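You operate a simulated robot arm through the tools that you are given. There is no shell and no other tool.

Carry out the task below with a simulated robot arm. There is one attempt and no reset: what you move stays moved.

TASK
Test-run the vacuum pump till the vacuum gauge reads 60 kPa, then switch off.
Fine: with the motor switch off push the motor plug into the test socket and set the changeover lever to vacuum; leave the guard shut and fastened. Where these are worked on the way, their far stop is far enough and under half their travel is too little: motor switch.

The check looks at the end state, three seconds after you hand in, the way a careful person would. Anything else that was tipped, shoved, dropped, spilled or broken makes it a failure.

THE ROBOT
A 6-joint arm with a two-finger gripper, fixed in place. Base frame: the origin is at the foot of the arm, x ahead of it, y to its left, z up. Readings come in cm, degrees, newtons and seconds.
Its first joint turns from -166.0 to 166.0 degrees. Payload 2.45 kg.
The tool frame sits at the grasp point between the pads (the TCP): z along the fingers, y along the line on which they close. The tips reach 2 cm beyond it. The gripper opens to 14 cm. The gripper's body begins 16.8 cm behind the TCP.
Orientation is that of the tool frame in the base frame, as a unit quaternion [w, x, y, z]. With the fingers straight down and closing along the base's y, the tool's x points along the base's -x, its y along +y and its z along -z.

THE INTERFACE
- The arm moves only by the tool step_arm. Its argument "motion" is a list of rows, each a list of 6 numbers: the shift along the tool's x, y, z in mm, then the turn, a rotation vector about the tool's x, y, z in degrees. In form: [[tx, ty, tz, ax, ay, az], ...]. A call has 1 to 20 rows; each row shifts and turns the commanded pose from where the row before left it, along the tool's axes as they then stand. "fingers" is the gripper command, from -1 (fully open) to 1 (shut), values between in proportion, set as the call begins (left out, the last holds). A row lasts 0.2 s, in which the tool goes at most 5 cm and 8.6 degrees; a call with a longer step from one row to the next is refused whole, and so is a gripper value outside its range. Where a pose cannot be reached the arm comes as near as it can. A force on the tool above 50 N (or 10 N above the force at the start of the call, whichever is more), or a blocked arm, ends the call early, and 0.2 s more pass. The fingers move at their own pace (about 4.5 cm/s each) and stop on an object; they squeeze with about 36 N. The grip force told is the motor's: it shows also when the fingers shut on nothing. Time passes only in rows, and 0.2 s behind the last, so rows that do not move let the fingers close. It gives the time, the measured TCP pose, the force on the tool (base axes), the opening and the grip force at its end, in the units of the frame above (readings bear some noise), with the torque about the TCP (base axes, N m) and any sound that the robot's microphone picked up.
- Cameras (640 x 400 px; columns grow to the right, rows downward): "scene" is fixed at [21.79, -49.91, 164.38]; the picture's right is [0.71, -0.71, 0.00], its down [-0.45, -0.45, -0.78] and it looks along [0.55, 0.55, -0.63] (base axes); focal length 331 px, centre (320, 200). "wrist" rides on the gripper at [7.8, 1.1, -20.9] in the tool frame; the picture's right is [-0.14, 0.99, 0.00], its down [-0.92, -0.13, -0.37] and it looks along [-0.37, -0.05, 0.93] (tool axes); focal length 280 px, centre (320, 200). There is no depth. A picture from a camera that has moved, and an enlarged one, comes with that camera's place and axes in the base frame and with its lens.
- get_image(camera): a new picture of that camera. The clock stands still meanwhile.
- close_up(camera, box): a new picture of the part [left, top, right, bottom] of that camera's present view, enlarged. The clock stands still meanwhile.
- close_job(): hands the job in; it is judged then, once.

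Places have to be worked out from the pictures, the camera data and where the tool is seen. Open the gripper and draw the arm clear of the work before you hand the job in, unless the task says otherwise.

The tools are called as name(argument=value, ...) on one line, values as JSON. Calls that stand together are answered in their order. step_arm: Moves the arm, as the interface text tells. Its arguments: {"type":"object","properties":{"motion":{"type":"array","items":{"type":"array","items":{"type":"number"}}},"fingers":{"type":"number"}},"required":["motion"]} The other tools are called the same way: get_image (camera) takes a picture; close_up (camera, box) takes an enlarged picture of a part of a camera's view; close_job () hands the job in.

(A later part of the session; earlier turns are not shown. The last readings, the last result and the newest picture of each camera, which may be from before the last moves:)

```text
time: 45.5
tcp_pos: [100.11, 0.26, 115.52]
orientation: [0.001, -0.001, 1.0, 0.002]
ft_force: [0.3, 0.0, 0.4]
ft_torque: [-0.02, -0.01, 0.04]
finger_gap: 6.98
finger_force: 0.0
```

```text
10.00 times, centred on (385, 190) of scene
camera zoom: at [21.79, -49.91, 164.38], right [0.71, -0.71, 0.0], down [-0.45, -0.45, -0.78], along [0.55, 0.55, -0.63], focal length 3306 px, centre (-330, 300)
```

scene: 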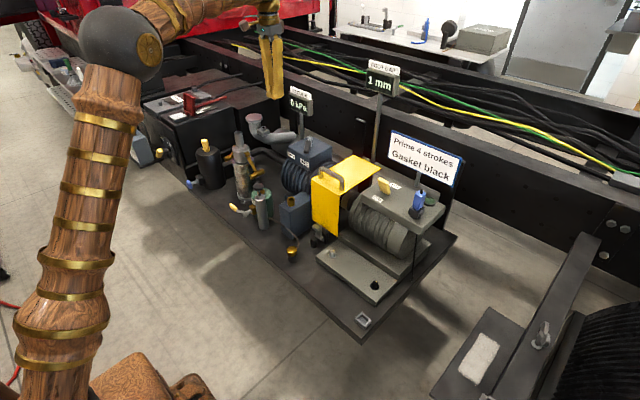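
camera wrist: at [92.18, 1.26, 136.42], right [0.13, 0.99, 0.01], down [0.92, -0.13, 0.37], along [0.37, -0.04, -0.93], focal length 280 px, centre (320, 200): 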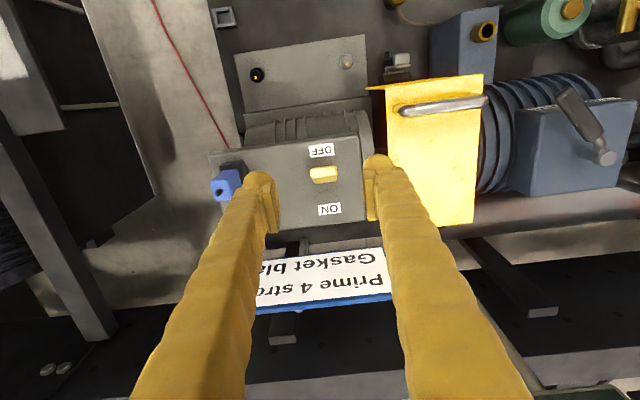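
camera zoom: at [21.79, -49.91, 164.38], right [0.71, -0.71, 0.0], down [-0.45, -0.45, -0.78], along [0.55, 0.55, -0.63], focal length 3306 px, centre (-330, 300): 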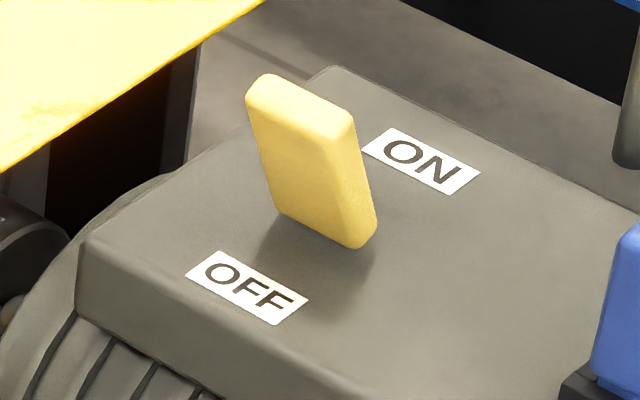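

The switch lever's centre is at y≈0.45. Its foot is near (107.8, 89.6) and its tip near (103.2, 98), so it leans 30° to OFF. I test reach above where it will stand at ON (x≈111), keeping the tips above the lever.

step_arm(motion=[[-27, 0.5, 28, 0, 0, 0], [-27, 0.5, 28, 0, 0, 0], [-27, 0.5, 28, 0, 0, 0], [-27, 0.5, 28, 0, 0, 0], [0, 0, 0, 0, 0, 0], [0, 0, 0, 0, 0, 0]])

close_up(camera="wrist", box=[260, 90, 380, 210])

get_image(camera="scene")

```text
time: 46.9
tcp_pos: [110.87, 0.51, 103.96]
orientation: [0.001, -0.003, 1.0, 0.002]
ft_force: [0.4, -0.1, 0.3]
ft_torque: [0.0, -0.04, -0.03]
finger_gap: 6.97
finger_force: 0.1
```

```text
3.33 times, centred on (320, 150) of wrist
camera zoom: at [102.9, 1.46, 124.92], right [0.13, 0.99, 0.01], down [0.92, -0.13, 0.37], along [0.37, -0.04, -0.93], focal length 935 px, centre (320, 367)
```

zoom: 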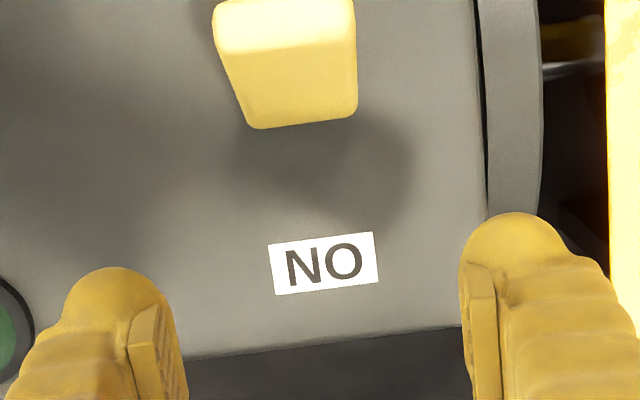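

```text
taken
```

scene: 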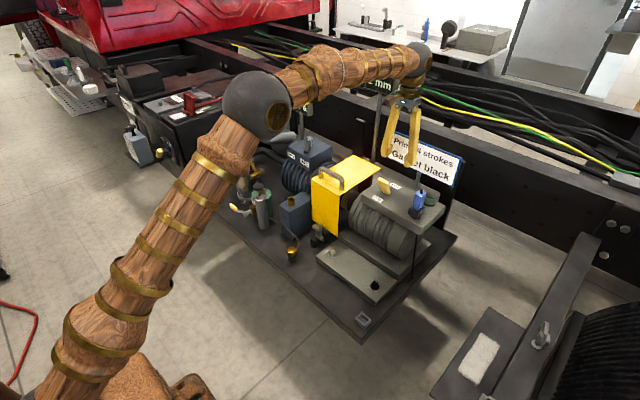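

Reach is fine even at x=111 with the tool vertical. I move back over the lever and lower the open fingers on either side of it (y direction).

step_arm(motion=[[32, 1, 0, 0, 0, 0], [31, 0, 0, 0, 0, 0], [0, 0, 30, 0, 0, 0], [0, 0, 30, 0, 0, 0], [0, 0, 28, 0, 0, 0], [0, 0, 0, 0, 0, 0], [0, 0, 0, 0, 0, 0]])

get_image(camera="wrist")

close_up(camera="scene", box=[355, 150, 425, 220])

```text
time: 48.5
tcp_pos: [104.71, 0.93, 95.49]
orientation: [0.001, -0.001, 1.0, 0.002]
ft_force: [0.5, 0.2, 0.3]
ft_torque: [0.01, 0.02, 0.0]
finger_gap: 7.0
finger_force: 0.1
```

```text
taken
camera wrist: at [96.77, 1.88, 116.45], right [0.13, 0.99, 0.01], down [0.92, -0.13, 0.37], along [0.37, -0.04, -0.93], focal length 280 px, centre (320, 200)
```

wrist: 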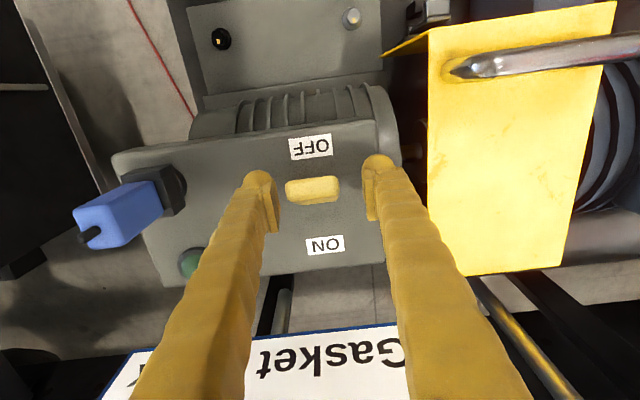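

```text
5.71 times, centred on (390, 185) of scene
camera zoom: at [21.79, -49.91, 164.38], right [0.71, -0.71, 0.0], down [-0.45, -0.45, -0.78], along [0.55, 0.55, -0.63], focal length 1889 px, centre (-80, 286)
```

zoom: 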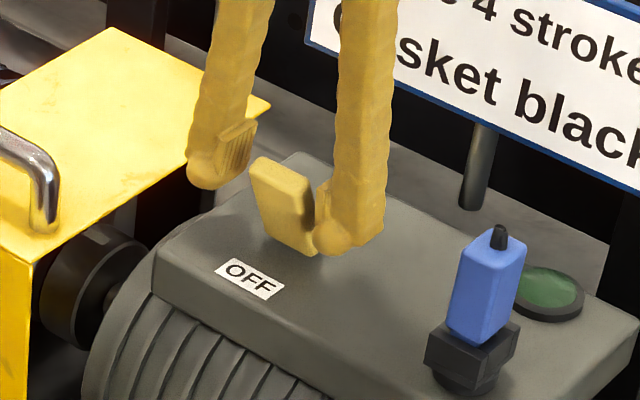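

The lever sits about 5 mm off-centre towards the right-hand (-y) finger. I shift -5 mm in y and close on it.

step_arm(motion=[[0, -5, 0, 0, 0, 0], [0, 0, 0, 0, 0, 0], [0, 0, 0, 0, 0, 0]])

step_arm(motion=[[0, 0, 0, 0, 0, 0], [0, 0, 0, 0, 0, 0], [0, 0, 0, 0, 0, 0], [0, 0, 0, 0, 0, 0], [0, 0, 0, 0, 0, 0]], fingers=1)

get_image(camera="scene")

get_image(camera="wrist")

```text
time: 49.3
tcp_pos: [104.68, 0.52, 95.66]
orientation: [0.001, -0.002, 1.0, 0.003]
ft_force: [0.0, 0.6, 0.1]
ft_torque: [0.03, -0.01, 0.0]
finger_gap: 6.97
finger_force: 0.1
```

```text
time: 50.5
tcp_pos: [104.65, 0.54, 95.5]
orientation: [0.001, -0.002, 1.0, 0.002]
ft_force: [0.2, 3.4, -0.6]
ft_torque: [-0.34, -0.02, -0.22]
finger_gap: 3.9
finger_force: 45.0
```

```text
taken
```

scene: 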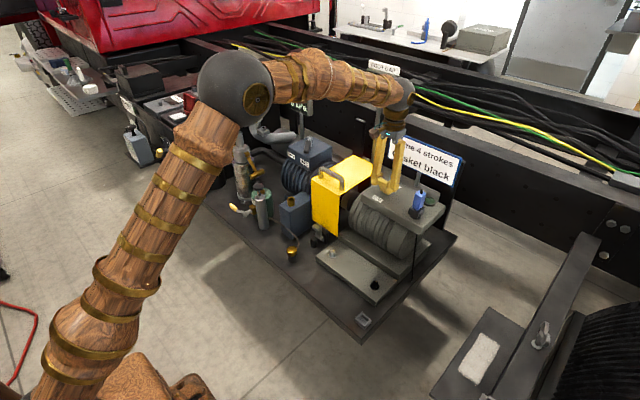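

```text
taken
camera wrist: at [96.82, 1.44, 116.5], right [0.13, 0.99, 0.01], down [0.92, -0.13, 0.37], along [0.37, -0.04, -0.93], focal length 280 px, centre (320, 200)
```

wrist: 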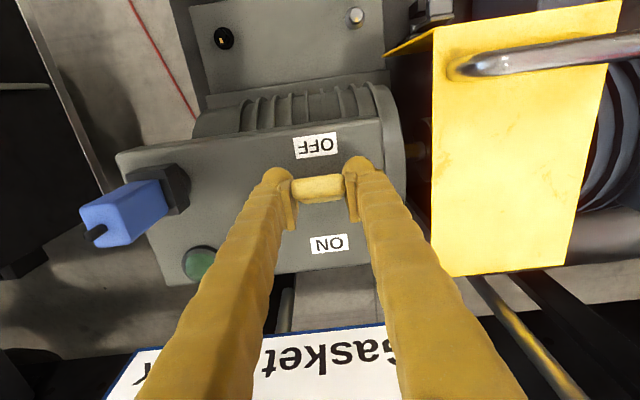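

The switch lever is held. The gauge is partly behind the forearm, so I check how much of it I can read.

close_up(camera="scene", box=[270, 80, 330, 125])

```text
8.89 times, centred on (300, 102) of scene
camera zoom: at [21.79, -49.91, 164.38], right [0.71, -0.71, 0.0], down [-0.45, -0.45, -0.78], along [0.55, 0.55, -0.63], focal length 2939 px, centre (498, 1067)
```

zoom: 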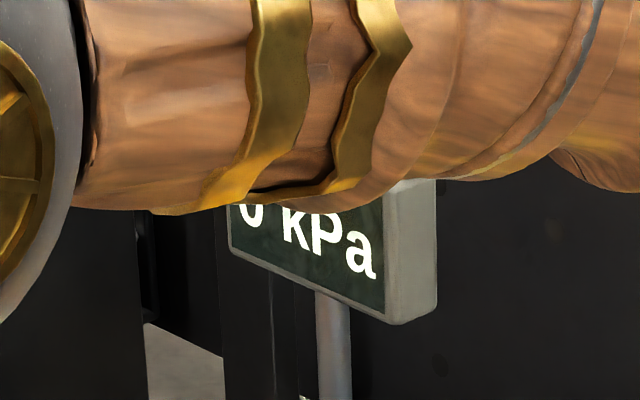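

Only the lower half of the digits shows from here, but that is enough for a first look. I swing the lever along its arc to ON and read the gauge at once.

step_arm(motion=[[-12.9, 0, -4.4, 0, 0, 0], [-13.5, 0, -1.7, 0, 0, 0], [-13.5, 0, 1.2, 0, 0, 0], [-13, 0, 4, 0, 0, 0], [-10, 0, 5.3, 0, 0, 0]])

close_up(camera="scene", box=[270, 80, 330, 125])

get_image(camera="scene")

get_image(camera="wrist")

```text
time: 51.6
tcp_pos: [110.61, 0.47, 95.49]
orientation: [0.004, -0.002, 1.0, 0.004]
ft_force: [-0.3, 5.3, 2.5]
ft_torque: [-0.05, 0.11, -0.05]
finger_gap: 3.75
finger_force: 44.9
stopped in row 5: the force on the tool passed its limit at 52 N (the readings are from after the stop); the commanded pose is now the measured one
```

```text
8.89 times, centred on (300, 102) of scene
camera zoom: at [21.79, -49.91, 164.38], right [0.71, -0.71, 0.0], down [-0.45, -0.45, -0.78], along [0.55, 0.55, -0.63], focal length 2939 px, centre (498, 1067)
```

zoom: 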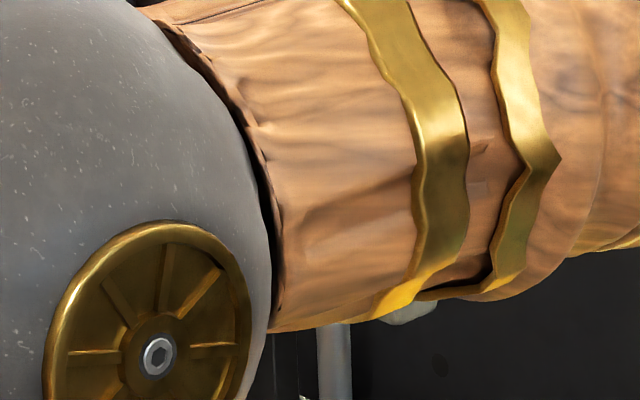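

```text
taken
```

scene: 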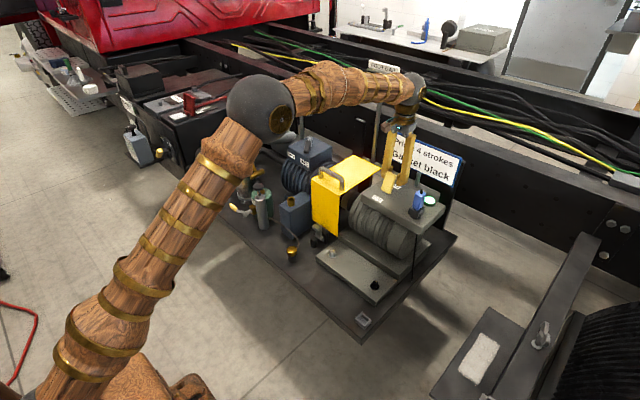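

```text
taken
camera wrist: at [102.69, 1.42, 116.44], right [0.13, 0.99, 0.01], down [0.92, -0.13, 0.37], along [0.37, -0.04, -0.93], focal length 280 px, centre (320, 200)
```

wrist: 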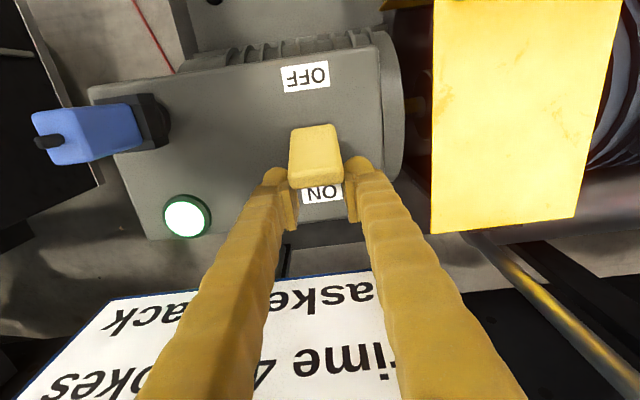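

The lamp is lit and the motor runs, but the elbow hides the gauge here. To learn the rate safely I swing the lever straight back to OFF, where the gauge's lower half is readable.

step_arm(motion=[[14.4, 0, -5.7, 0, 0, 0], [14.8, 0, -2.3, 0, 0, 0], [14.9, 0, 1.2, 0, 0, 0], [14.2, 0, 4.5, 0, 0, 0], [3, 0, 1.5, 0, 0, 0]])

close_up(camera="scene", box=[270, 80, 330, 125])

get_image(camera="wrist")

```text
time: 52.9
tcp_pos: [104.47, 0.5, 95.75]
orientation: [0.004, -0.002, 1.0, 0.002]
ft_force: [30.9, 22.0, 20.3]
ft_torque: [-0.17, -0.28, -0.43]
finger_gap: 3.91
finger_force: 45.3
```

```text
8.89 times, centred on (300, 102) of scene
camera zoom: at [21.79, -49.91, 164.38], right [0.71, -0.71, 0.0], down [-0.45, -0.45, -0.78], along [0.55, 0.55, -0.63], focal length 2939 px, centre (498, 1067)
```

zoom: 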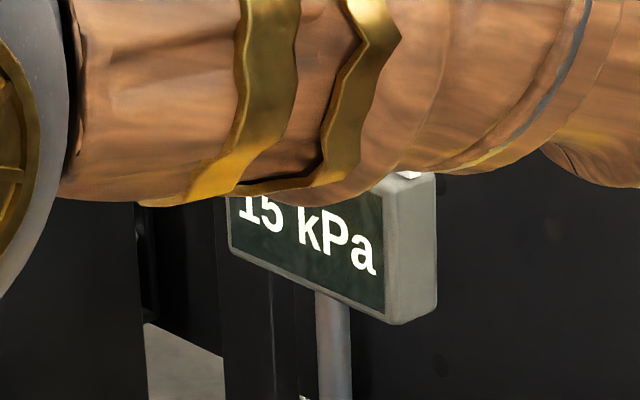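

```text
taken
camera wrist: at [96.53, 1.39, 116.62], right [0.13, 0.99, 0.01], down [0.92, -0.13, 0.38], along [0.37, -0.04, -0.93], focal length 280 px, centre (320, 200)
```

wrist: 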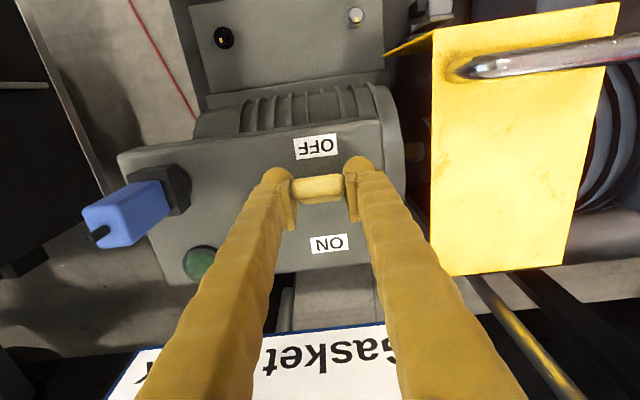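

The gauge reads about 15 kPa after roughly a second on, and the lamp is out. I wait briefly to see whether the reading holds, and ease the pressure on the stop.

step_arm(motion=[[-2, 0, -0.5, 0, 0, 0], [0, 0, 0, 0, 0, 0], [0, 0, 0, 0, 0, 0]])

close_up(camera="scene", box=[270, 80, 330, 125])

```text
time: 53.6
tcp_pos: [104.63, 0.52, 95.6]
orientation: [0.004, -0.003, 1.0, 0.003]
ft_force: [-16.9, 27.8, 31.8]
ft_torque: [0.0, 0.6, -0.23]
finger_gap: 3.91
finger_force: 45.2
```

```text
8.89 times, centred on (300, 102) of scene
camera zoom: at [21.79, -49.91, 164.38], right [0.71, -0.71, 0.0], down [-0.45, -0.45, -0.78], along [0.55, 0.55, -0.63], focal length 2939 px, centre (498, 1067)
```

zoom: 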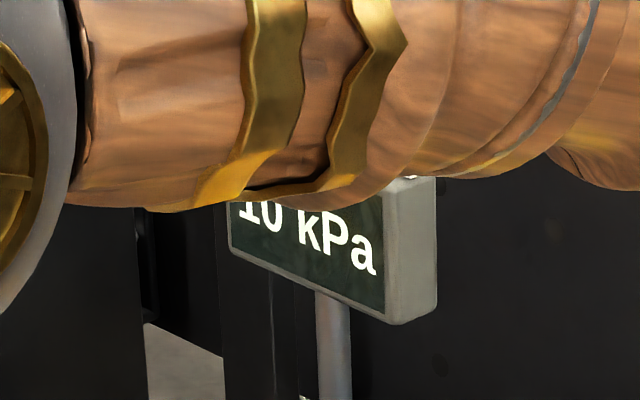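

The reading decays after switch-off (10 kPa now, about 7 kPa/s), so the peak at switch-off must be 60. First I relax the side loads on the lever by about a millimetre and let the gauge settle.

step_arm(motion=[[0.5, 1, -1, 0, 0, 0], [0, 0, 0, 0, 0, 0], [0, 0, 0, 0, 0, 0], [0, 0, 0, 0, 0, 0], [0, 0, 0, 0, 0, 0]])

close_up(camera="scene", box=[270, 80, 330, 125])

```text
time: 54.9
tcp_pos: [104.68, 0.43, 95.52]
orientation: [0.002, -0.002, 1.0, 0.003]
ft_force: [-16.5, 9.0, 4.8]
ft_torque: [-0.25, 0.86, -0.25]
finger_gap: 3.9
finger_force: 45.6
```

```text
8.89 times, centred on (300, 102) of scene
camera zoom: at [21.79, -49.91, 164.38], right [0.71, -0.71, 0.0], down [-0.45, -0.45, -0.78], along [0.55, 0.55, -0.63], focal length 2939 px, centre (498, 1067)
```

zoom: 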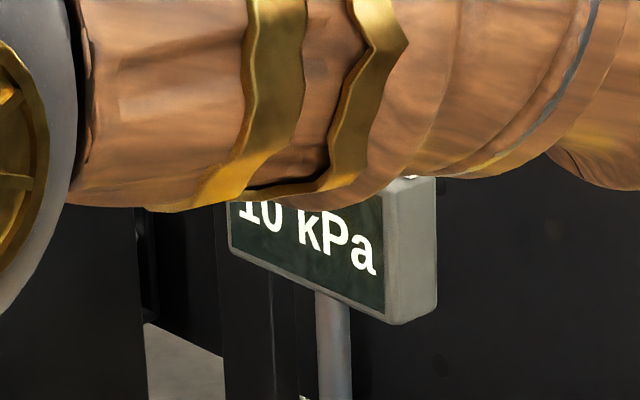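

The lower halves of digits are ambiguous. I release the lever and rise a few centimetres to read the gauge properly and learn how it decays.

step_arm(motion=[[0, 0, 0, 0, 0, 0], [0, 0, 0, 0, 0, 0], [0, 0, -40, 0, 0, 0], [0, 0, -40, 0, 0, 0], [0, 0, 0, 0, 0, 0]], fingers=0.1)

close_up(camera="scene", box=[270, 80, 330, 125])

get_image(camera="scene")

```text
time: 56.0
tcp_pos: [104.55, 0.23, 103.73]
orientation: [0.003, -0.002, 1.0, 0.003]
ft_force: [0.3, 0.3, 0.2]
ft_torque: [-0.01, -0.02, 0.02]
finger_gap: 6.3
finger_force: 0.0
```

```text
8.89 times, centred on (300, 102) of scene
camera zoom: at [21.79, -49.91, 164.38], right [0.71, -0.71, 0.0], down [-0.45, -0.45, -0.78], along [0.55, 0.55, -0.63], focal length 2939 px, centre (498, 1067)
```

zoom: 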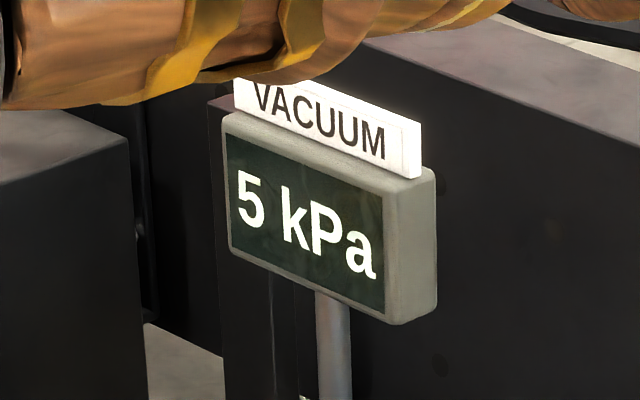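

```text
taken
```

scene: 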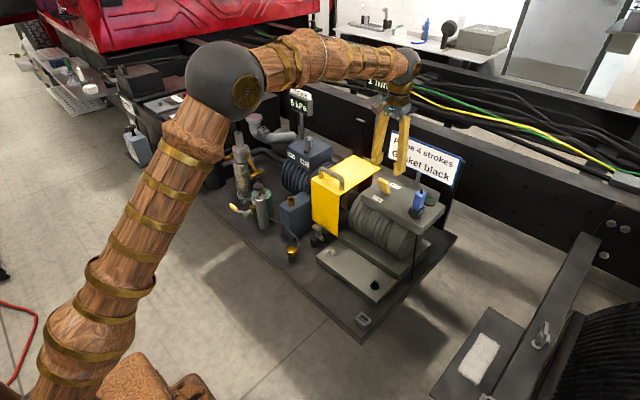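

The gauge steps in 5 kPa and decays only slowly (15, 10, 5 over 3 s), while it rises about 15 kPa per second of running. I re-grip the lever a little higher so the digits stay readable at the OFF end.

step_arm(motion=[[4.5, 2, 24, 0, 0, 0], [0, 0, 24, 0, 0, 0], [0, 0, 21, 0, 0, 0], [0, 0, 0, 0, 0, 0], [0, 0, 0, 0, 0, 0]])

step_arm(motion=[[0, 0, 0, 0, 0, 0], [0, 0, 0, 0, 0, 0], [0, 0, 0, 0, 0, 0], [0, 0, 0, 0, 0, 0]], fingers=1)

close_up(camera="scene", box=[270, 80, 330, 125])

get_image(camera="wrist")

close_up(camera="scene", box=[355, 150, 425, 220])

```text
time: 57.2
tcp_pos: [104.09, 0.85, 96.7]
orientation: [0.003, -0.002, 1.0, 0.004]
ft_force: [-0.1, 1.0, 0.1]
ft_torque: [-0.02, -0.02, 0.03]
finger_gap: 6.29
finger_force: 0.0
```

```text
time: 58.3
tcp_pos: [104.06, 0.55, 96.67]
orientation: [0.002, -0.002, 1.0, 0.002]
ft_force: [0.1, -3.8, -1.3]
ft_torque: [-0.11, 0.01, -0.07]
finger_gap: 3.88
finger_force: 45.3
stopped in row 4: the force on the tool passed its limit at 52 N (the readings are from after the stop); the commanded pose is now the measured one
```

```text
8.89 times, centred on (300, 102) of scene
camera zoom: at [21.79, -49.91, 164.38], right [0.71, -0.71, 0.0], down [-0.45, -0.45, -0.78], along [0.55, 0.55, -0.63], focal length 2939 px, centre (498, 1067)
```

zoom: 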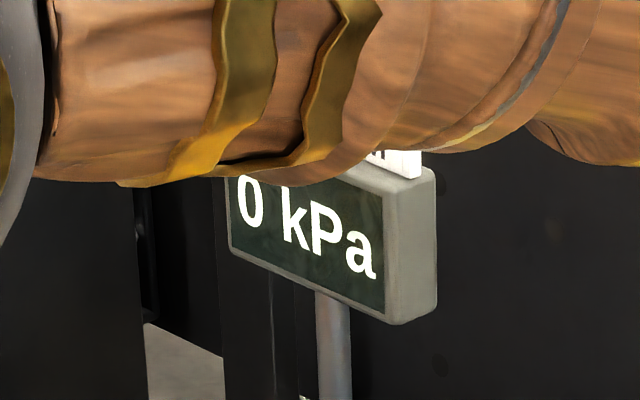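

```text
taken
camera wrist: at [96.1, 1.48, 117.55], right [0.13, 0.99, 0.0], down [0.92, -0.13, 0.37], along [0.37, -0.05, -0.93], focal length 280 px, centre (320, 200)
```

wrist: 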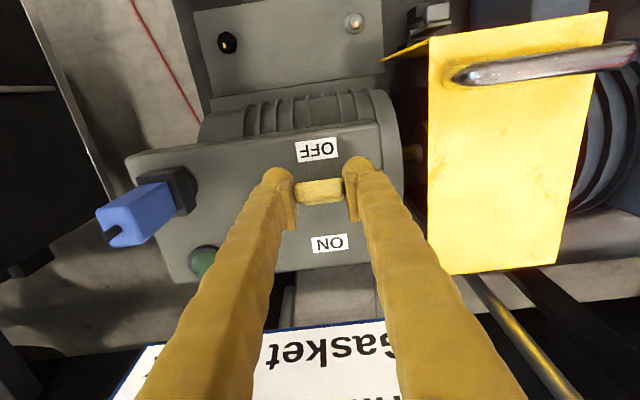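

```text
5.71 times, centred on (390, 185) of scene
camera zoom: at [21.79, -49.91, 164.38], right [0.71, -0.71, 0.0], down [-0.45, -0.45, -0.78], along [0.55, 0.55, -0.63], focal length 1889 px, centre (-80, 286)
```

zoom: 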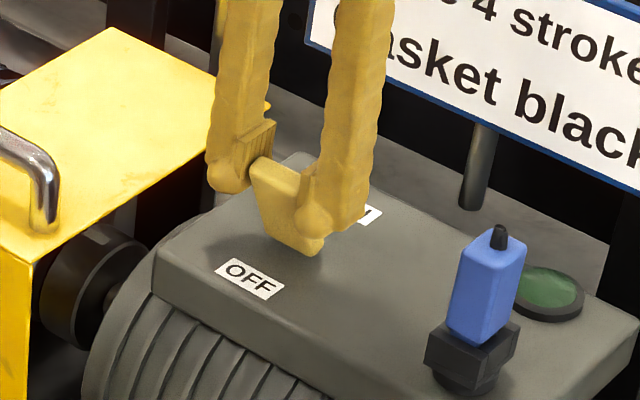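

The whole display is now readable at OFF ("0 kPa"). I do one timed calibration run in a single call: ON, hold 7 rows, back to OFF (about 2.5 s running, expected 30–40 kPa).

step_arm(motion=[[-14.5, 0, -5.2, 0, 0, 0], [-14.8, 0, -2.2, 0, 0, 0], [-15, 0, 0.7, 0, 0, 0], [-13.3, 0, 3, 0, 0, 0], [-9, 0, 3.6, 0, 0, 0], [0, 0, 0, 0, 0, 0], [0, 0, 0, 0, 0, 0], [0, 0, 0, 0, 0, 0], [0, 0, 0, 0, 0, 0], [0, 0, 0, 0, 0, 0], [0, 0, 0, 0, 0, 0], [0, 0, 0, 0, 0, 0], [9, 0, -3.6, 0, 0, 0], [13.3, 0, -3, 0, 0, 0], [15, 0, -0.7, 0, 0, 0], [14.8, 0, 2.2, 0, 0, 0], [14.5, 0, 5.2, 0, 0, 0]])

close_up(camera="scene", box=[270, 80, 330, 125])

get_image(camera="wrist")

```text
time: 61.7
tcp_pos: [106.74, 1.17, 97.61]
orientation: [0.01, -0.003, 1.0, 0.003]
ft_force: [6.8, -0.1, 5.6]
ft_torque: [-0.02, 0.02, -0.01]
finger_gap: 0.64
finger_force: 29.3
stopped in row 16: the force on the tool passed its limit at 103 N (the readings are from after the stop); the commanded pose is now the measured one
```

```text
8.89 times, centred on (300, 102) of scene
camera zoom: at [21.79, -49.91, 164.38], right [0.71, -0.71, 0.0], down [-0.45, -0.45, -0.78], along [0.55, 0.55, -0.63], focal length 2939 px, centre (498, 1067)
```

zoom: 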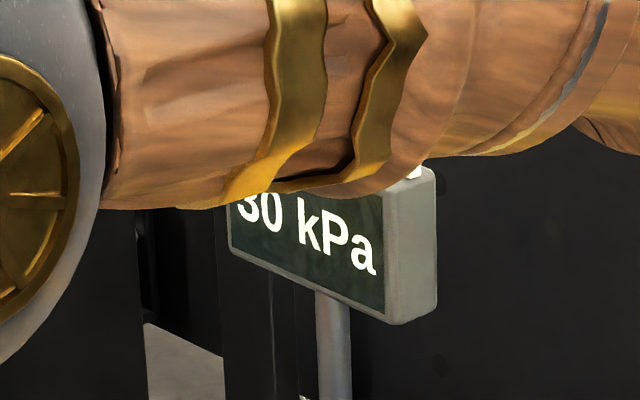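

```text
taken
camera wrist: at [98.47, 2.03, 118.39], right [0.13, 0.99, 0.01], down [0.91, -0.13, 0.39], along [0.38, -0.04, -0.92], focal length 280 px, centre (320, 200)
```

wrist: 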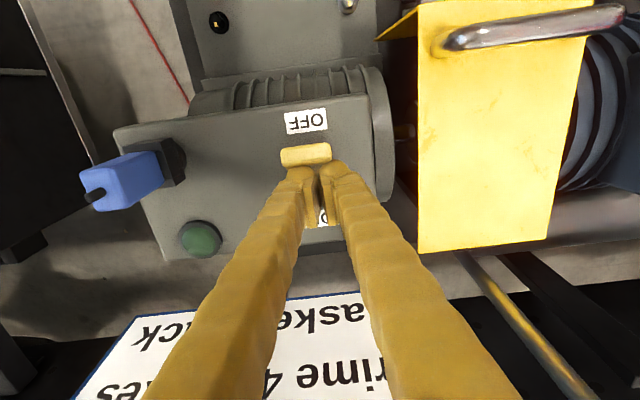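

During the return the pads slipped off the lever tip and the closed fingers pushed the lever to OFF from behind. The lamp is out, and the gauge reads 30 kPa after about 2.5 s, so the rate is roughly 12–13 kPa/s. I rise, square the tool up, and check the lever and surroundings.

step_arm(motion=[[-3, 0, -10, 0, 0, 0], [0, 0, -40, 0, 0, 0], [22, -6, -20, 0.3, 1.1, 0.3], [0, 0, 0, 0, 0, 0]], fingers=0.1)

get_image(camera="wrist")

get_image(camera="scene")

close_up(camera="scene", box=[270, 80, 330, 125])

close_up(camera="scene", box=[355, 150, 445, 220])

```text
time: 62.7
tcp_pos: [104.64, 0.59, 103.95]
orientation: [-0.001, 0.0, 1.0, 0.001]
ft_force: [-0.2, 0.5, 0.1]
ft_torque: [-0.02, -0.04, -0.01]
finger_gap: 6.29
finger_force: 0.0
```

```text
taken
camera wrist: at [96.79, 1.56, 124.94], right [0.14, 0.99, 0.0], down [0.92, -0.13, 0.37], along [0.36, -0.05, -0.93], focal length 280 px, centre (320, 200)
```

wrist: 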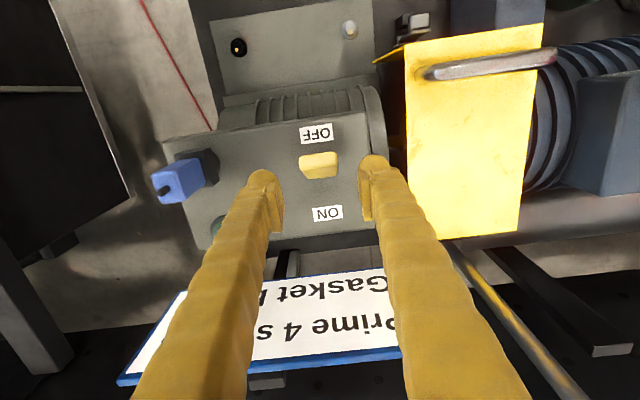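

```text
taken
```

scene: 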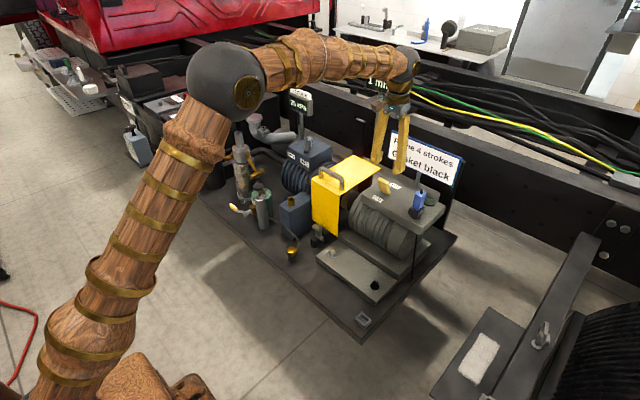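

```text
8.89 times, centred on (300, 102) of scene
camera zoom: at [21.79, -49.91, 164.38], right [0.71, -0.71, 0.0], down [-0.45, -0.45, -0.78], along [0.55, 0.55, -0.63], focal length 2939 px, centre (498, 1067)
```

zoom: 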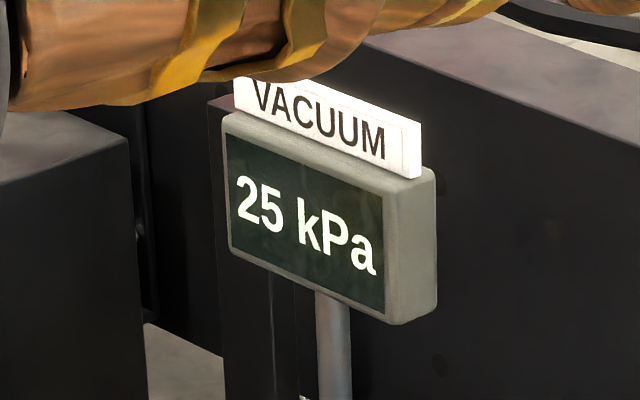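

```text
5.71 times, centred on (400, 185) of scene
camera zoom: at [21.79, -49.91, 164.38], right [0.71, -0.71, 0.0], down [-0.45, -0.45, -0.78], along [0.55, 0.55, -0.63], focal length 1889 px, centre (-137, 286)
```

zoom: 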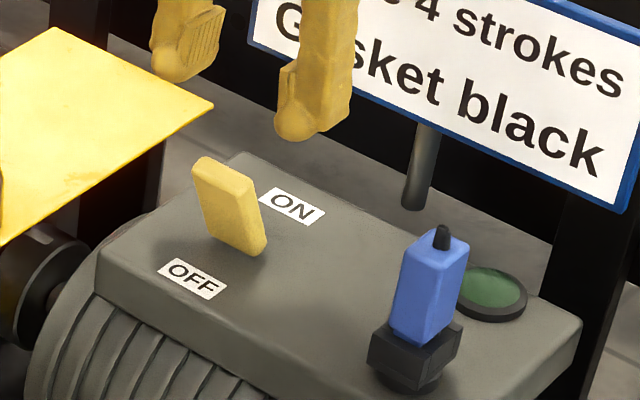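

The lever is intact at OFF and the gauge shows 25 kPa, falling slowly. I re-grip the lever lower (z≈95.4), as in the first run, which held both ways.

step_arm(motion=[[0, -1, 30, 0, 0, 0], [0, 0, 30, 0, 0, 0], [0, 0, 25.5, 0, 0, 0], [0, 0, 0, 0, 0, 0]])

step_arm(motion=[[0, 0, 0, 0, 0, 0], [0, 0, 0, 0, 0, 0], [0, 0, 0, 0, 0, 0], [0, 0, 0, 0, 0, 0]], fingers=1)

close_up(camera="scene", box=[270, 80, 330, 125])

get_image(camera="wrist")

```text
time: 63.7
tcp_pos: [104.45, 0.34, 95.73]
orientation: [-0.001, -0.001, 1.0, 0.001]
ft_force: [-0.1, 0.5, -0.4]
ft_torque: [-0.01, 0.01, 0.02]
finger_gap: 6.31
finger_force: 0.0
```

```text
time: 64.7
tcp_pos: [104.46, 0.56, 95.8]
orientation: [0.0, 0.0, 1.0, 0.002]
ft_force: [1.6, 17.3, -2.0]
ft_torque: [0.05, -0.01, -0.03]
finger_gap: 3.91
finger_force: 44.7
```

```text
8.89 times, centred on (300, 102) of scene
camera zoom: at [21.79, -49.91, 164.38], right [0.71, -0.71, 0.0], down [-0.45, -0.45, -0.78], along [0.55, 0.55, -0.63], focal length 2939 px, centre (498, 1067)
```

zoom: 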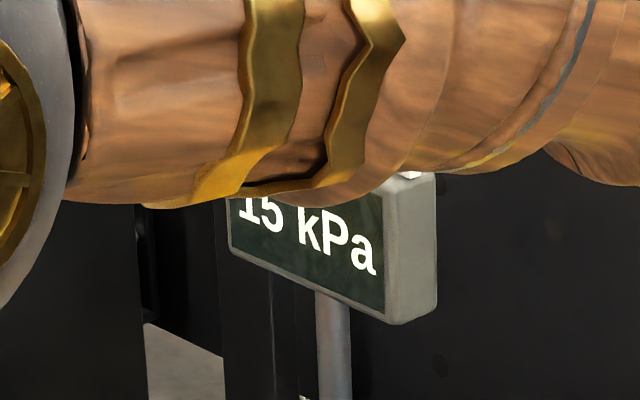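

```text
taken
camera wrist: at [96.66, 1.51, 116.78], right [0.14, 0.99, 0.0], down [0.92, -0.13, 0.37], along [0.36, -0.05, -0.93], focal length 280 px, centre (320, 200)
```

wrist: 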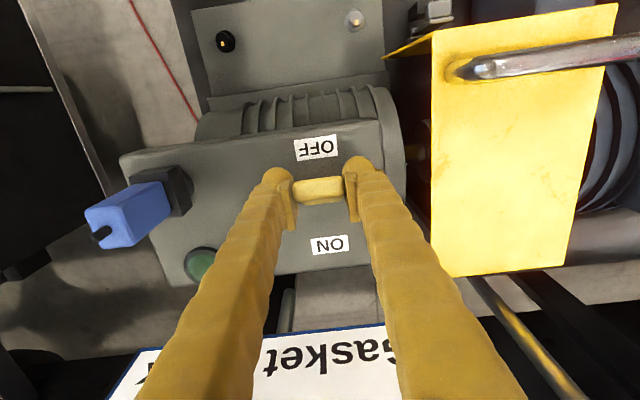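

The gauge shows 15 kPa. I do a second timed run from here (about 2.5 s running), expecting somewhere near 45 kPa, to see how the rate behaves higher up.

step_arm(motion=[[-12.9, 1, -4.4, 0, 0, 0], [-13.5, 0, -1.7, 0, 0, 0], [-13.5, 0, 1.2, 0, 0, 0], [-13, 0, 4, 0, 0, 0], [-4, 0, 2.2, 0, 0, 0], [0, 0, 0, 0, 0, 0], [0, 0, 0, 0, 0, 0], [0, 0, 0, 0, 0, 0], [0, 0, 0, 0, 0, 0], [0, 0, 0, 0, 0, 0], [0, 0, 0, 0, 0, 0], [0, 0, 0, 0, 0, 0], [12.4, 0, -4.6, 0, 0, 0], [14.8, 0, -2.3, 0, 0, 0], [14.9, 0, 1.2, 0, 0, 0], [14, 0, 4.3, 0, 0, 0]])

close_up(camera="scene", box=[270, 80, 330, 125])

get_image(camera="wrist")

```text
time: 68.1
tcp_pos: [104.65, 0.46, 95.84]
orientation: [-0.001, 0.0, 1.0, 0.001]
ft_force: [24.5, -1.9, 2.6]
ft_torque: [-0.1, -1.1, 0.02]
finger_gap: 3.89
finger_force: 44.4
```

```text
8.89 times, centred on (300, 102) of scene
camera zoom: at [21.79, -49.91, 164.38], right [0.71, -0.71, 0.0], down [-0.45, -0.45, -0.78], along [0.55, 0.55, -0.63], focal length 2939 px, centre (498, 1067)
```

zoom: 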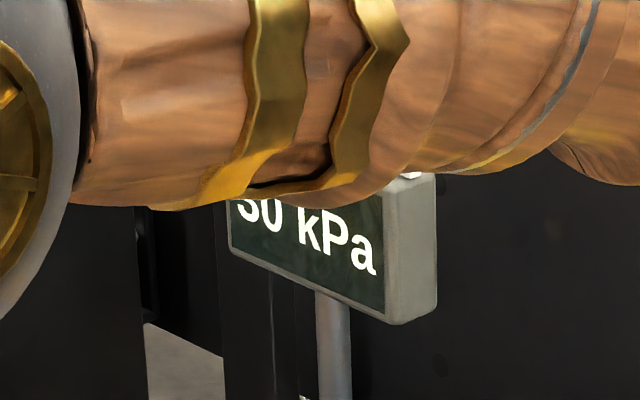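

```text
taken
camera wrist: at [96.85, 1.54, 116.84], right [0.14, 0.99, 0.0], down [0.92, -0.13, 0.37], along [0.36, -0.05, -0.93], focal length 280 px, centre (320, 200)
```

wrist: 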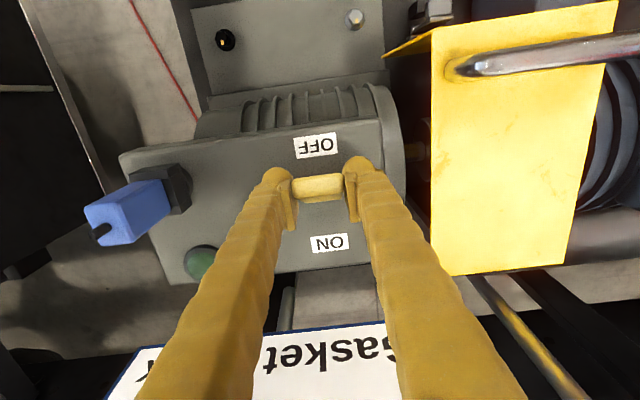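

The switch cycle worked cleanly. The first digit is 3 or 5, so I enlarge the digits.

close_up(camera="scene", box=[294, 98, 314, 113])

```text
16.00 times, centred on (304, 106) of scene
camera zoom: at [21.79, -49.91, 164.38], right [0.71, -0.71, 0.0], down [-0.45, -0.45, -0.78], along [0.55, 0.55, -0.63], focal length 5290 px, centre (576, 1712)
```

zoom: 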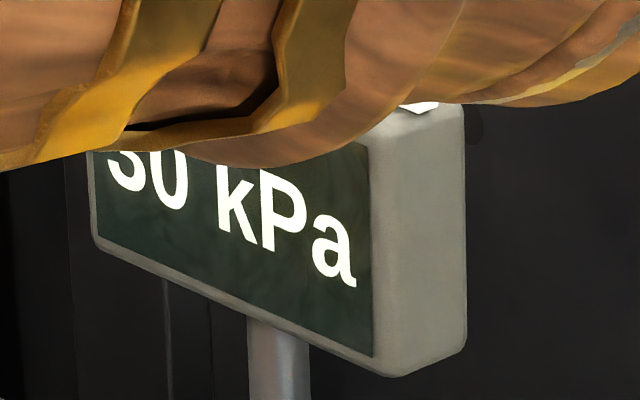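

The glyph looks like a 5 (50 kPa), which fits about 16 kPa/s. I wait a moment, holding the lever at OFF, to catch the next 5 kPa transition and know the pressure accurately before a final short run.

step_arm(motion=[[0, 0, 0, 0, 0, 0]])

close_up(camera="scene", box=[294, 98, 314, 113])

```text
time: 68.5
tcp_pos: [104.76, 0.48, 95.79]
orientation: [-0.001, 0.0, 1.0, 0.001]
ft_force: [21.1, -3.1, 3.9]
ft_torque: [-0.07, -0.92, 0.05]
finger_gap: 3.87
finger_force: 45.0
```

```text
16.00 times, centred on (304, 106) of scene
camera zoom: at [21.79, -49.91, 164.38], right [0.71, -0.71, 0.0], down [-0.45, -0.45, -0.78], along [0.55, 0.55, -0.63], focal length 5290 px, centre (576, 1712)
```

zoom: 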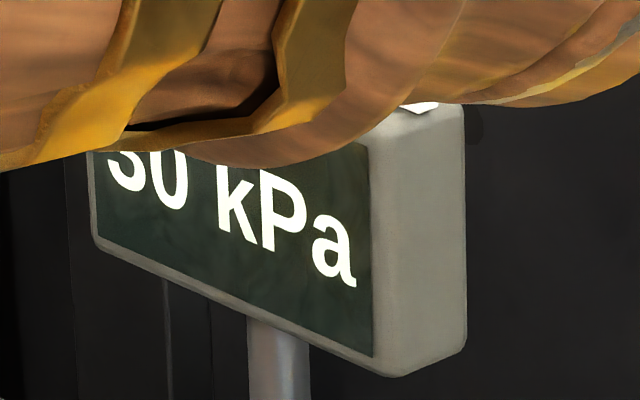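

Same reading. Another short wait will show whether the next value is 45 or 25.

step_arm(motion=[[0, 0, 0, 0, 0, 0]])

close_up(camera="scene", box=[294, 98, 314, 113])

```text
time: 68.9
tcp_pos: [104.7, 0.34, 95.91]
orientation: [0.0, 0.0, 1.0, 0.001]
ft_force: [17.1, -3.1, 5.4]
ft_torque: [-0.03, -0.67, 0.01]
finger_gap: 3.86
finger_force: 44.9
```

```text
16.00 times, centred on (304, 106) of scene
camera zoom: at [21.79, -49.91, 164.38], right [0.71, -0.71, 0.0], down [-0.45, -0.45, -0.78], along [0.55, 0.55, -0.63], focal length 5290 px, centre (576, 1712)
```

zoom: 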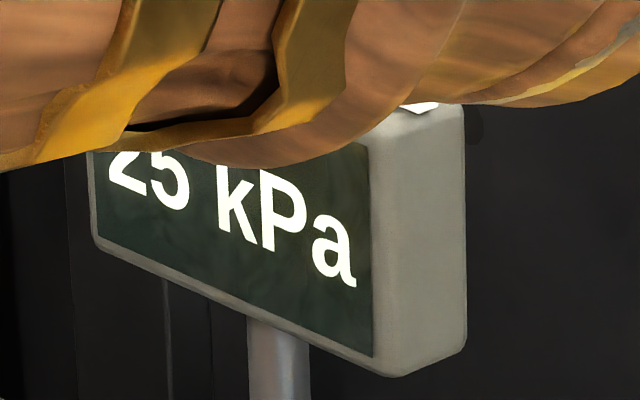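

It now reads 25, so the run ended at 30, less than expected: the rise seems to flatten. I switch ON again, release the lever and hover where the gauge is readable, to watch the real behaviour with the motor running.

step_arm(motion=[[-12.9, 0, -4.4, 0, 0, 0], [-13.5, 0, -1.7, 0, 0, 0], [-13.5, 0, 1.2, 0, 0, 0], [-13, 0, 4, 0, 0, 0], [-6, 0, 3, 0, 0, 0]])

step_arm(motion=[[0, 0, 0, 0, 0, 0], [0, 0, 0, 0, 0, 0], [0, 0, -45, 0, 0, 0], [30, 0, -35, 0, 0, 0], [30, 0, 0, 0, 0, 0]], fingers=0.1)

close_up(camera="scene", box=[270, 80, 330, 125])

close_up(camera="scene", box=[355, 150, 445, 220])

```text
time: 70.1
tcp_pos: [110.51, 0.63, 95.95]
orientation: [-0.001, 0.0, 1.0, 0.001]
ft_force: [-14.4, 16.6, 16.2]
ft_torque: [-0.25, 1.34, -0.23]
finger_gap: 3.7
finger_force: 45.2
```

```text
time: 71.3
tcp_pos: [104.65, 0.63, 103.86]
orientation: [-0.001, 0.0, 1.0, 0.001]
ft_force: [-0.3, 0.2, -0.6]
ft_torque: [-0.01, 0.02, 0.02]
finger_gap: 6.32
finger_force: 0.0
```

```text
8.89 times, centred on (300, 102) of scene
camera zoom: at [21.79, -49.91, 164.38], right [0.71, -0.71, 0.0], down [-0.45, -0.45, -0.78], along [0.55, 0.55, -0.63], focal length 2939 px, centre (498, 1067)
```

zoom: 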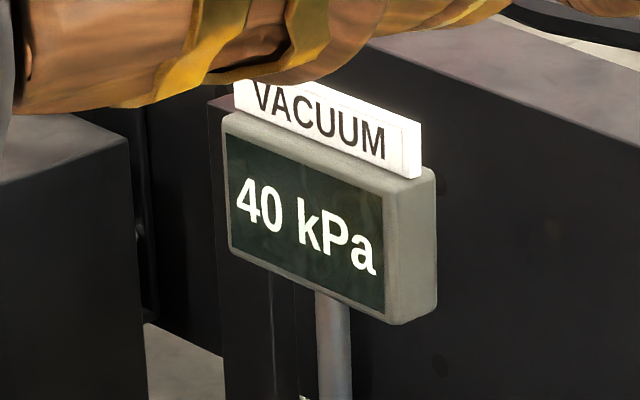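

```text
5.71 times, centred on (400, 185) of scene
camera zoom: at [21.79, -49.91, 164.38], right [0.71, -0.71, 0.0], down [-0.45, -0.45, -0.78], along [0.55, 0.55, -0.63], focal length 1889 px, centre (-137, 286)
```

zoom: 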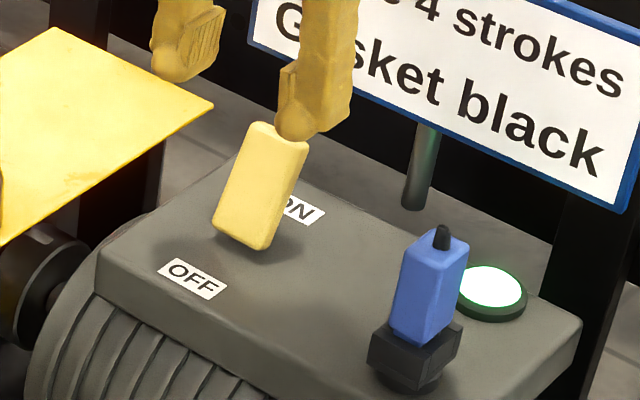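

Motor on, 40 kPa and climbing. I step 0.4 s to measure the rate, keeping in mind that my return and switch-off takes about 1.5 s.

step_arm(motion=[[0, 0, 0, 0, 0, 0]])

close_up(camera="scene", box=[270, 80, 330, 125])

```text
time: 71.7
tcp_pos: [104.73, 0.64, 103.98]
orientation: [0.0, 0.001, 1.0, 0.001]
ft_force: [0.0, -0.6, 0.1]
ft_torque: [0.01, 0.0, 0.02]
finger_gap: 6.31
finger_force: 0.0
```

```text
8.89 times, centred on (300, 102) of scene
camera zoom: at [21.79, -49.91, 164.38], right [0.71, -0.71, 0.0], down [-0.45, -0.45, -0.78], along [0.55, 0.55, -0.63], focal length 2939 px, centre (498, 1067)
```

zoom: 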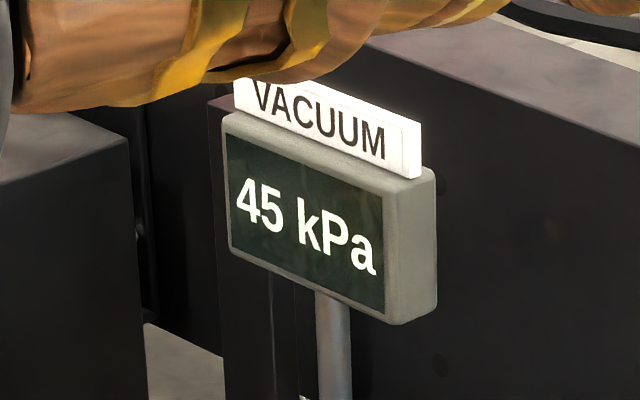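

It climbs about 11–12 kPa/s and reads 45 now. Returning and switching off takes about 1.4 s, so I start right away: dive to the lever straddling it.

step_arm(motion=[[-30, -1, 35, 0, 0, 0], [-28, 0, 40, 0, 0, 0]])

step_arm(motion=[[0, 0, 9, 0, 0, 0], [6, 0, -2.5, 0, 0, 0], [12.4, 0, -4.6, 0, 0, 0], [14.8, 0, -2.3, 0, 0, 0], [14.9, 0, 1.2, 0, 0, 0], [12, 0, 4, 0, 0, 0]], fingers=1)

close_up(camera="scene", box=[270, 80, 330, 125])

get_image(camera="wrist")

close_up(camera="scene", box=[355, 150, 445, 220])

```text
time: 72.3
tcp_pos: [110.32, 0.23, 96.8]
orientation: [0.0, 0.0, 1.0, 0.001]
ft_force: [-1.5, -0.1, 0.6]
ft_torque: [0.01, -0.02, -0.02]
finger_gap: 6.29
finger_force: 0.1
```

```text
time: 73.7
tcp_pos: [104.34, 0.48, 95.96]
orientation: [0.0, 0.001, 1.0, 0.001]
ft_force: [20.9, 32.6, 5.8]
ft_torque: [0.09, -1.3, -0.02]
finger_gap: 3.9
finger_force: 45.2
```

```text
8.89 times, centred on (300, 102) of scene
camera zoom: at [21.79, -49.91, 164.38], right [0.71, -0.71, 0.0], down [-0.45, -0.45, -0.78], along [0.55, 0.55, -0.63], focal length 2939 px, centre (498, 1067)
```

zoom: 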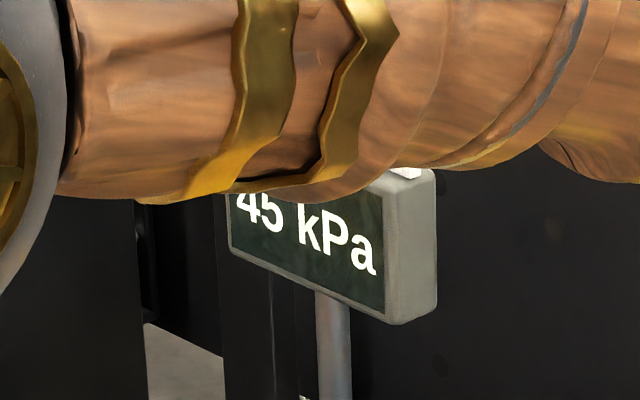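

```text
taken
camera wrist: at [96.49, 1.51, 116.86], right [0.14, 0.99, 0.0], down [0.92, -0.13, 0.37], along [0.36, -0.05, -0.93], focal length 280 px, centre (320, 200)
```

wrist: 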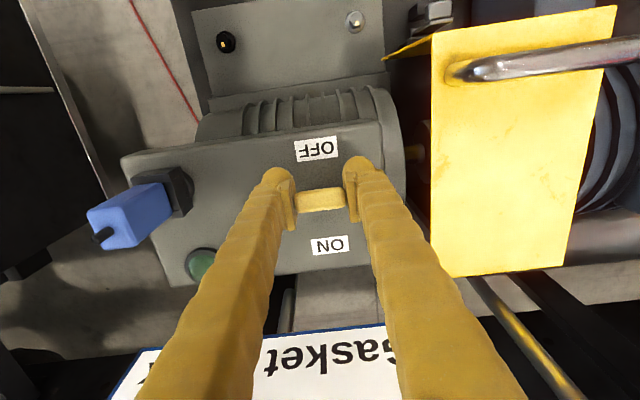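

```text
5.71 times, centred on (400, 185) of scene
camera zoom: at [21.79, -49.91, 164.38], right [0.71, -0.71, 0.0], down [-0.45, -0.45, -0.78], along [0.55, 0.55, -0.63], focal length 1889 px, centre (-137, 286)
```

zoom: 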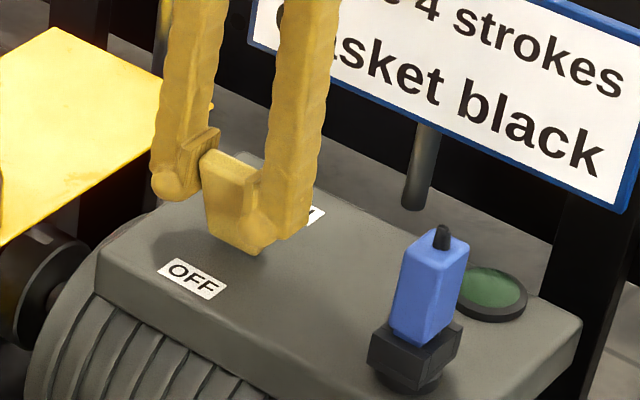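

The lamp is out; the gauge shows 45, so it peaked around 55. The behaviour looks like a first-order approach to about 80–85 kPa with τ≈5 s, so the rise is slow near 60 and easy to judge. I go straight to ON again from here, release, and hover to watch.

step_arm(motion=[[-12.9, 1, -4.4, 0, 0, 0], [-13.5, 0, -1.7, 0, 0, 0], [-13.5, 0, 1.2, 0, 0, 0], [-13, 0, 4, 0, 0, 0], [-6.5, 0, 3, 0, 0, 0]])

step_arm(motion=[[0, 0, 0, 0, 0, 0], [0, 0, 0, 0, 0, 0], [0, 0, -45, 0, 0, 0], [30, 0, -35, 0, 0, 0], [30, 0, 0, 0, 0, 0]], fingers=0.1)

close_up(camera="scene", box=[270, 80, 330, 125])

close_up(camera="scene", box=[355, 150, 445, 220])

```text
time: 74.9
tcp_pos: [110.43, 0.61, 95.54]
orientation: [-0.001, 0.0, 1.0, 0.001]
ft_force: [-29.3, 9.3, 5.5]
ft_torque: [0.1, 0.58, -0.03]
finger_gap: 3.88
finger_force: 44.7
```

```text
time: 76.1
tcp_pos: [104.74, 0.54, 103.52]
orientation: [-0.002, 0.0, 1.0, 0.002]
ft_force: [-0.3, 0.5, 0.4]
ft_torque: [0.02, 0.04, 0.01]
finger_gap: 6.31
finger_force: 0.0
```

```text
8.89 times, centred on (300, 102) of scene
camera zoom: at [21.79, -49.91, 164.38], right [0.71, -0.71, 0.0], down [-0.45, -0.45, -0.78], along [0.55, 0.55, -0.63], focal length 2939 px, centre (498, 1067)
```

zoom: 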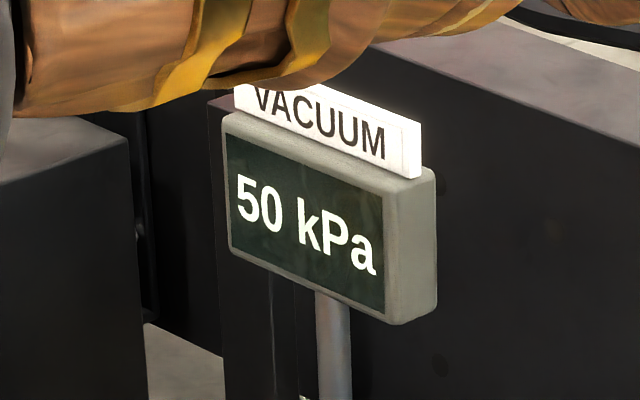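

```text
5.71 times, centred on (400, 185) of scene
camera zoom: at [21.79, -49.91, 164.38], right [0.71, -0.71, 0.0], down [-0.45, -0.45, -0.78], along [0.55, 0.55, -0.63], focal length 1889 px, centre (-137, 286)
```

zoom: 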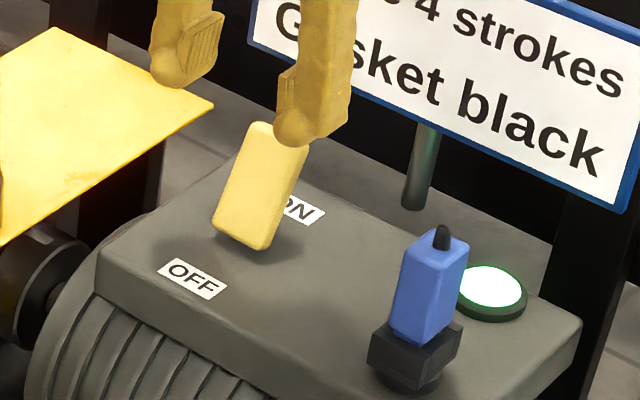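

50 kPa with the motor running. I step 0.4 s at a time and watch for each change.

step_arm(motion=[[0, 0, 0, 0, 0, 0]])

close_up(camera="scene", box=[270, 80, 330, 125])

```text
time: 76.5
tcp_pos: [104.72, 0.49, 103.52]
orientation: [-0.001, 0.0, 1.0, 0.001]
ft_force: [-0.7, 0.6, 0.2]
ft_torque: [0.01, -0.01, 0.02]
finger_gap: 6.31
finger_force: 0.1
```

```text
8.89 times, centred on (300, 102) of scene
camera zoom: at [21.79, -49.91, 164.38], right [0.71, -0.71, 0.0], down [-0.45, -0.45, -0.78], along [0.55, 0.55, -0.63], focal length 2939 px, centre (498, 1067)
```

zoom: 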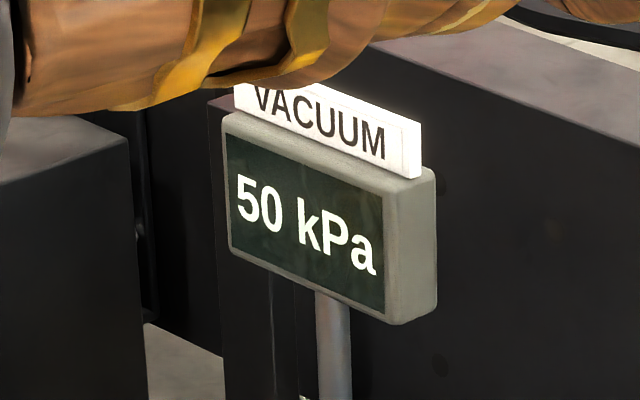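

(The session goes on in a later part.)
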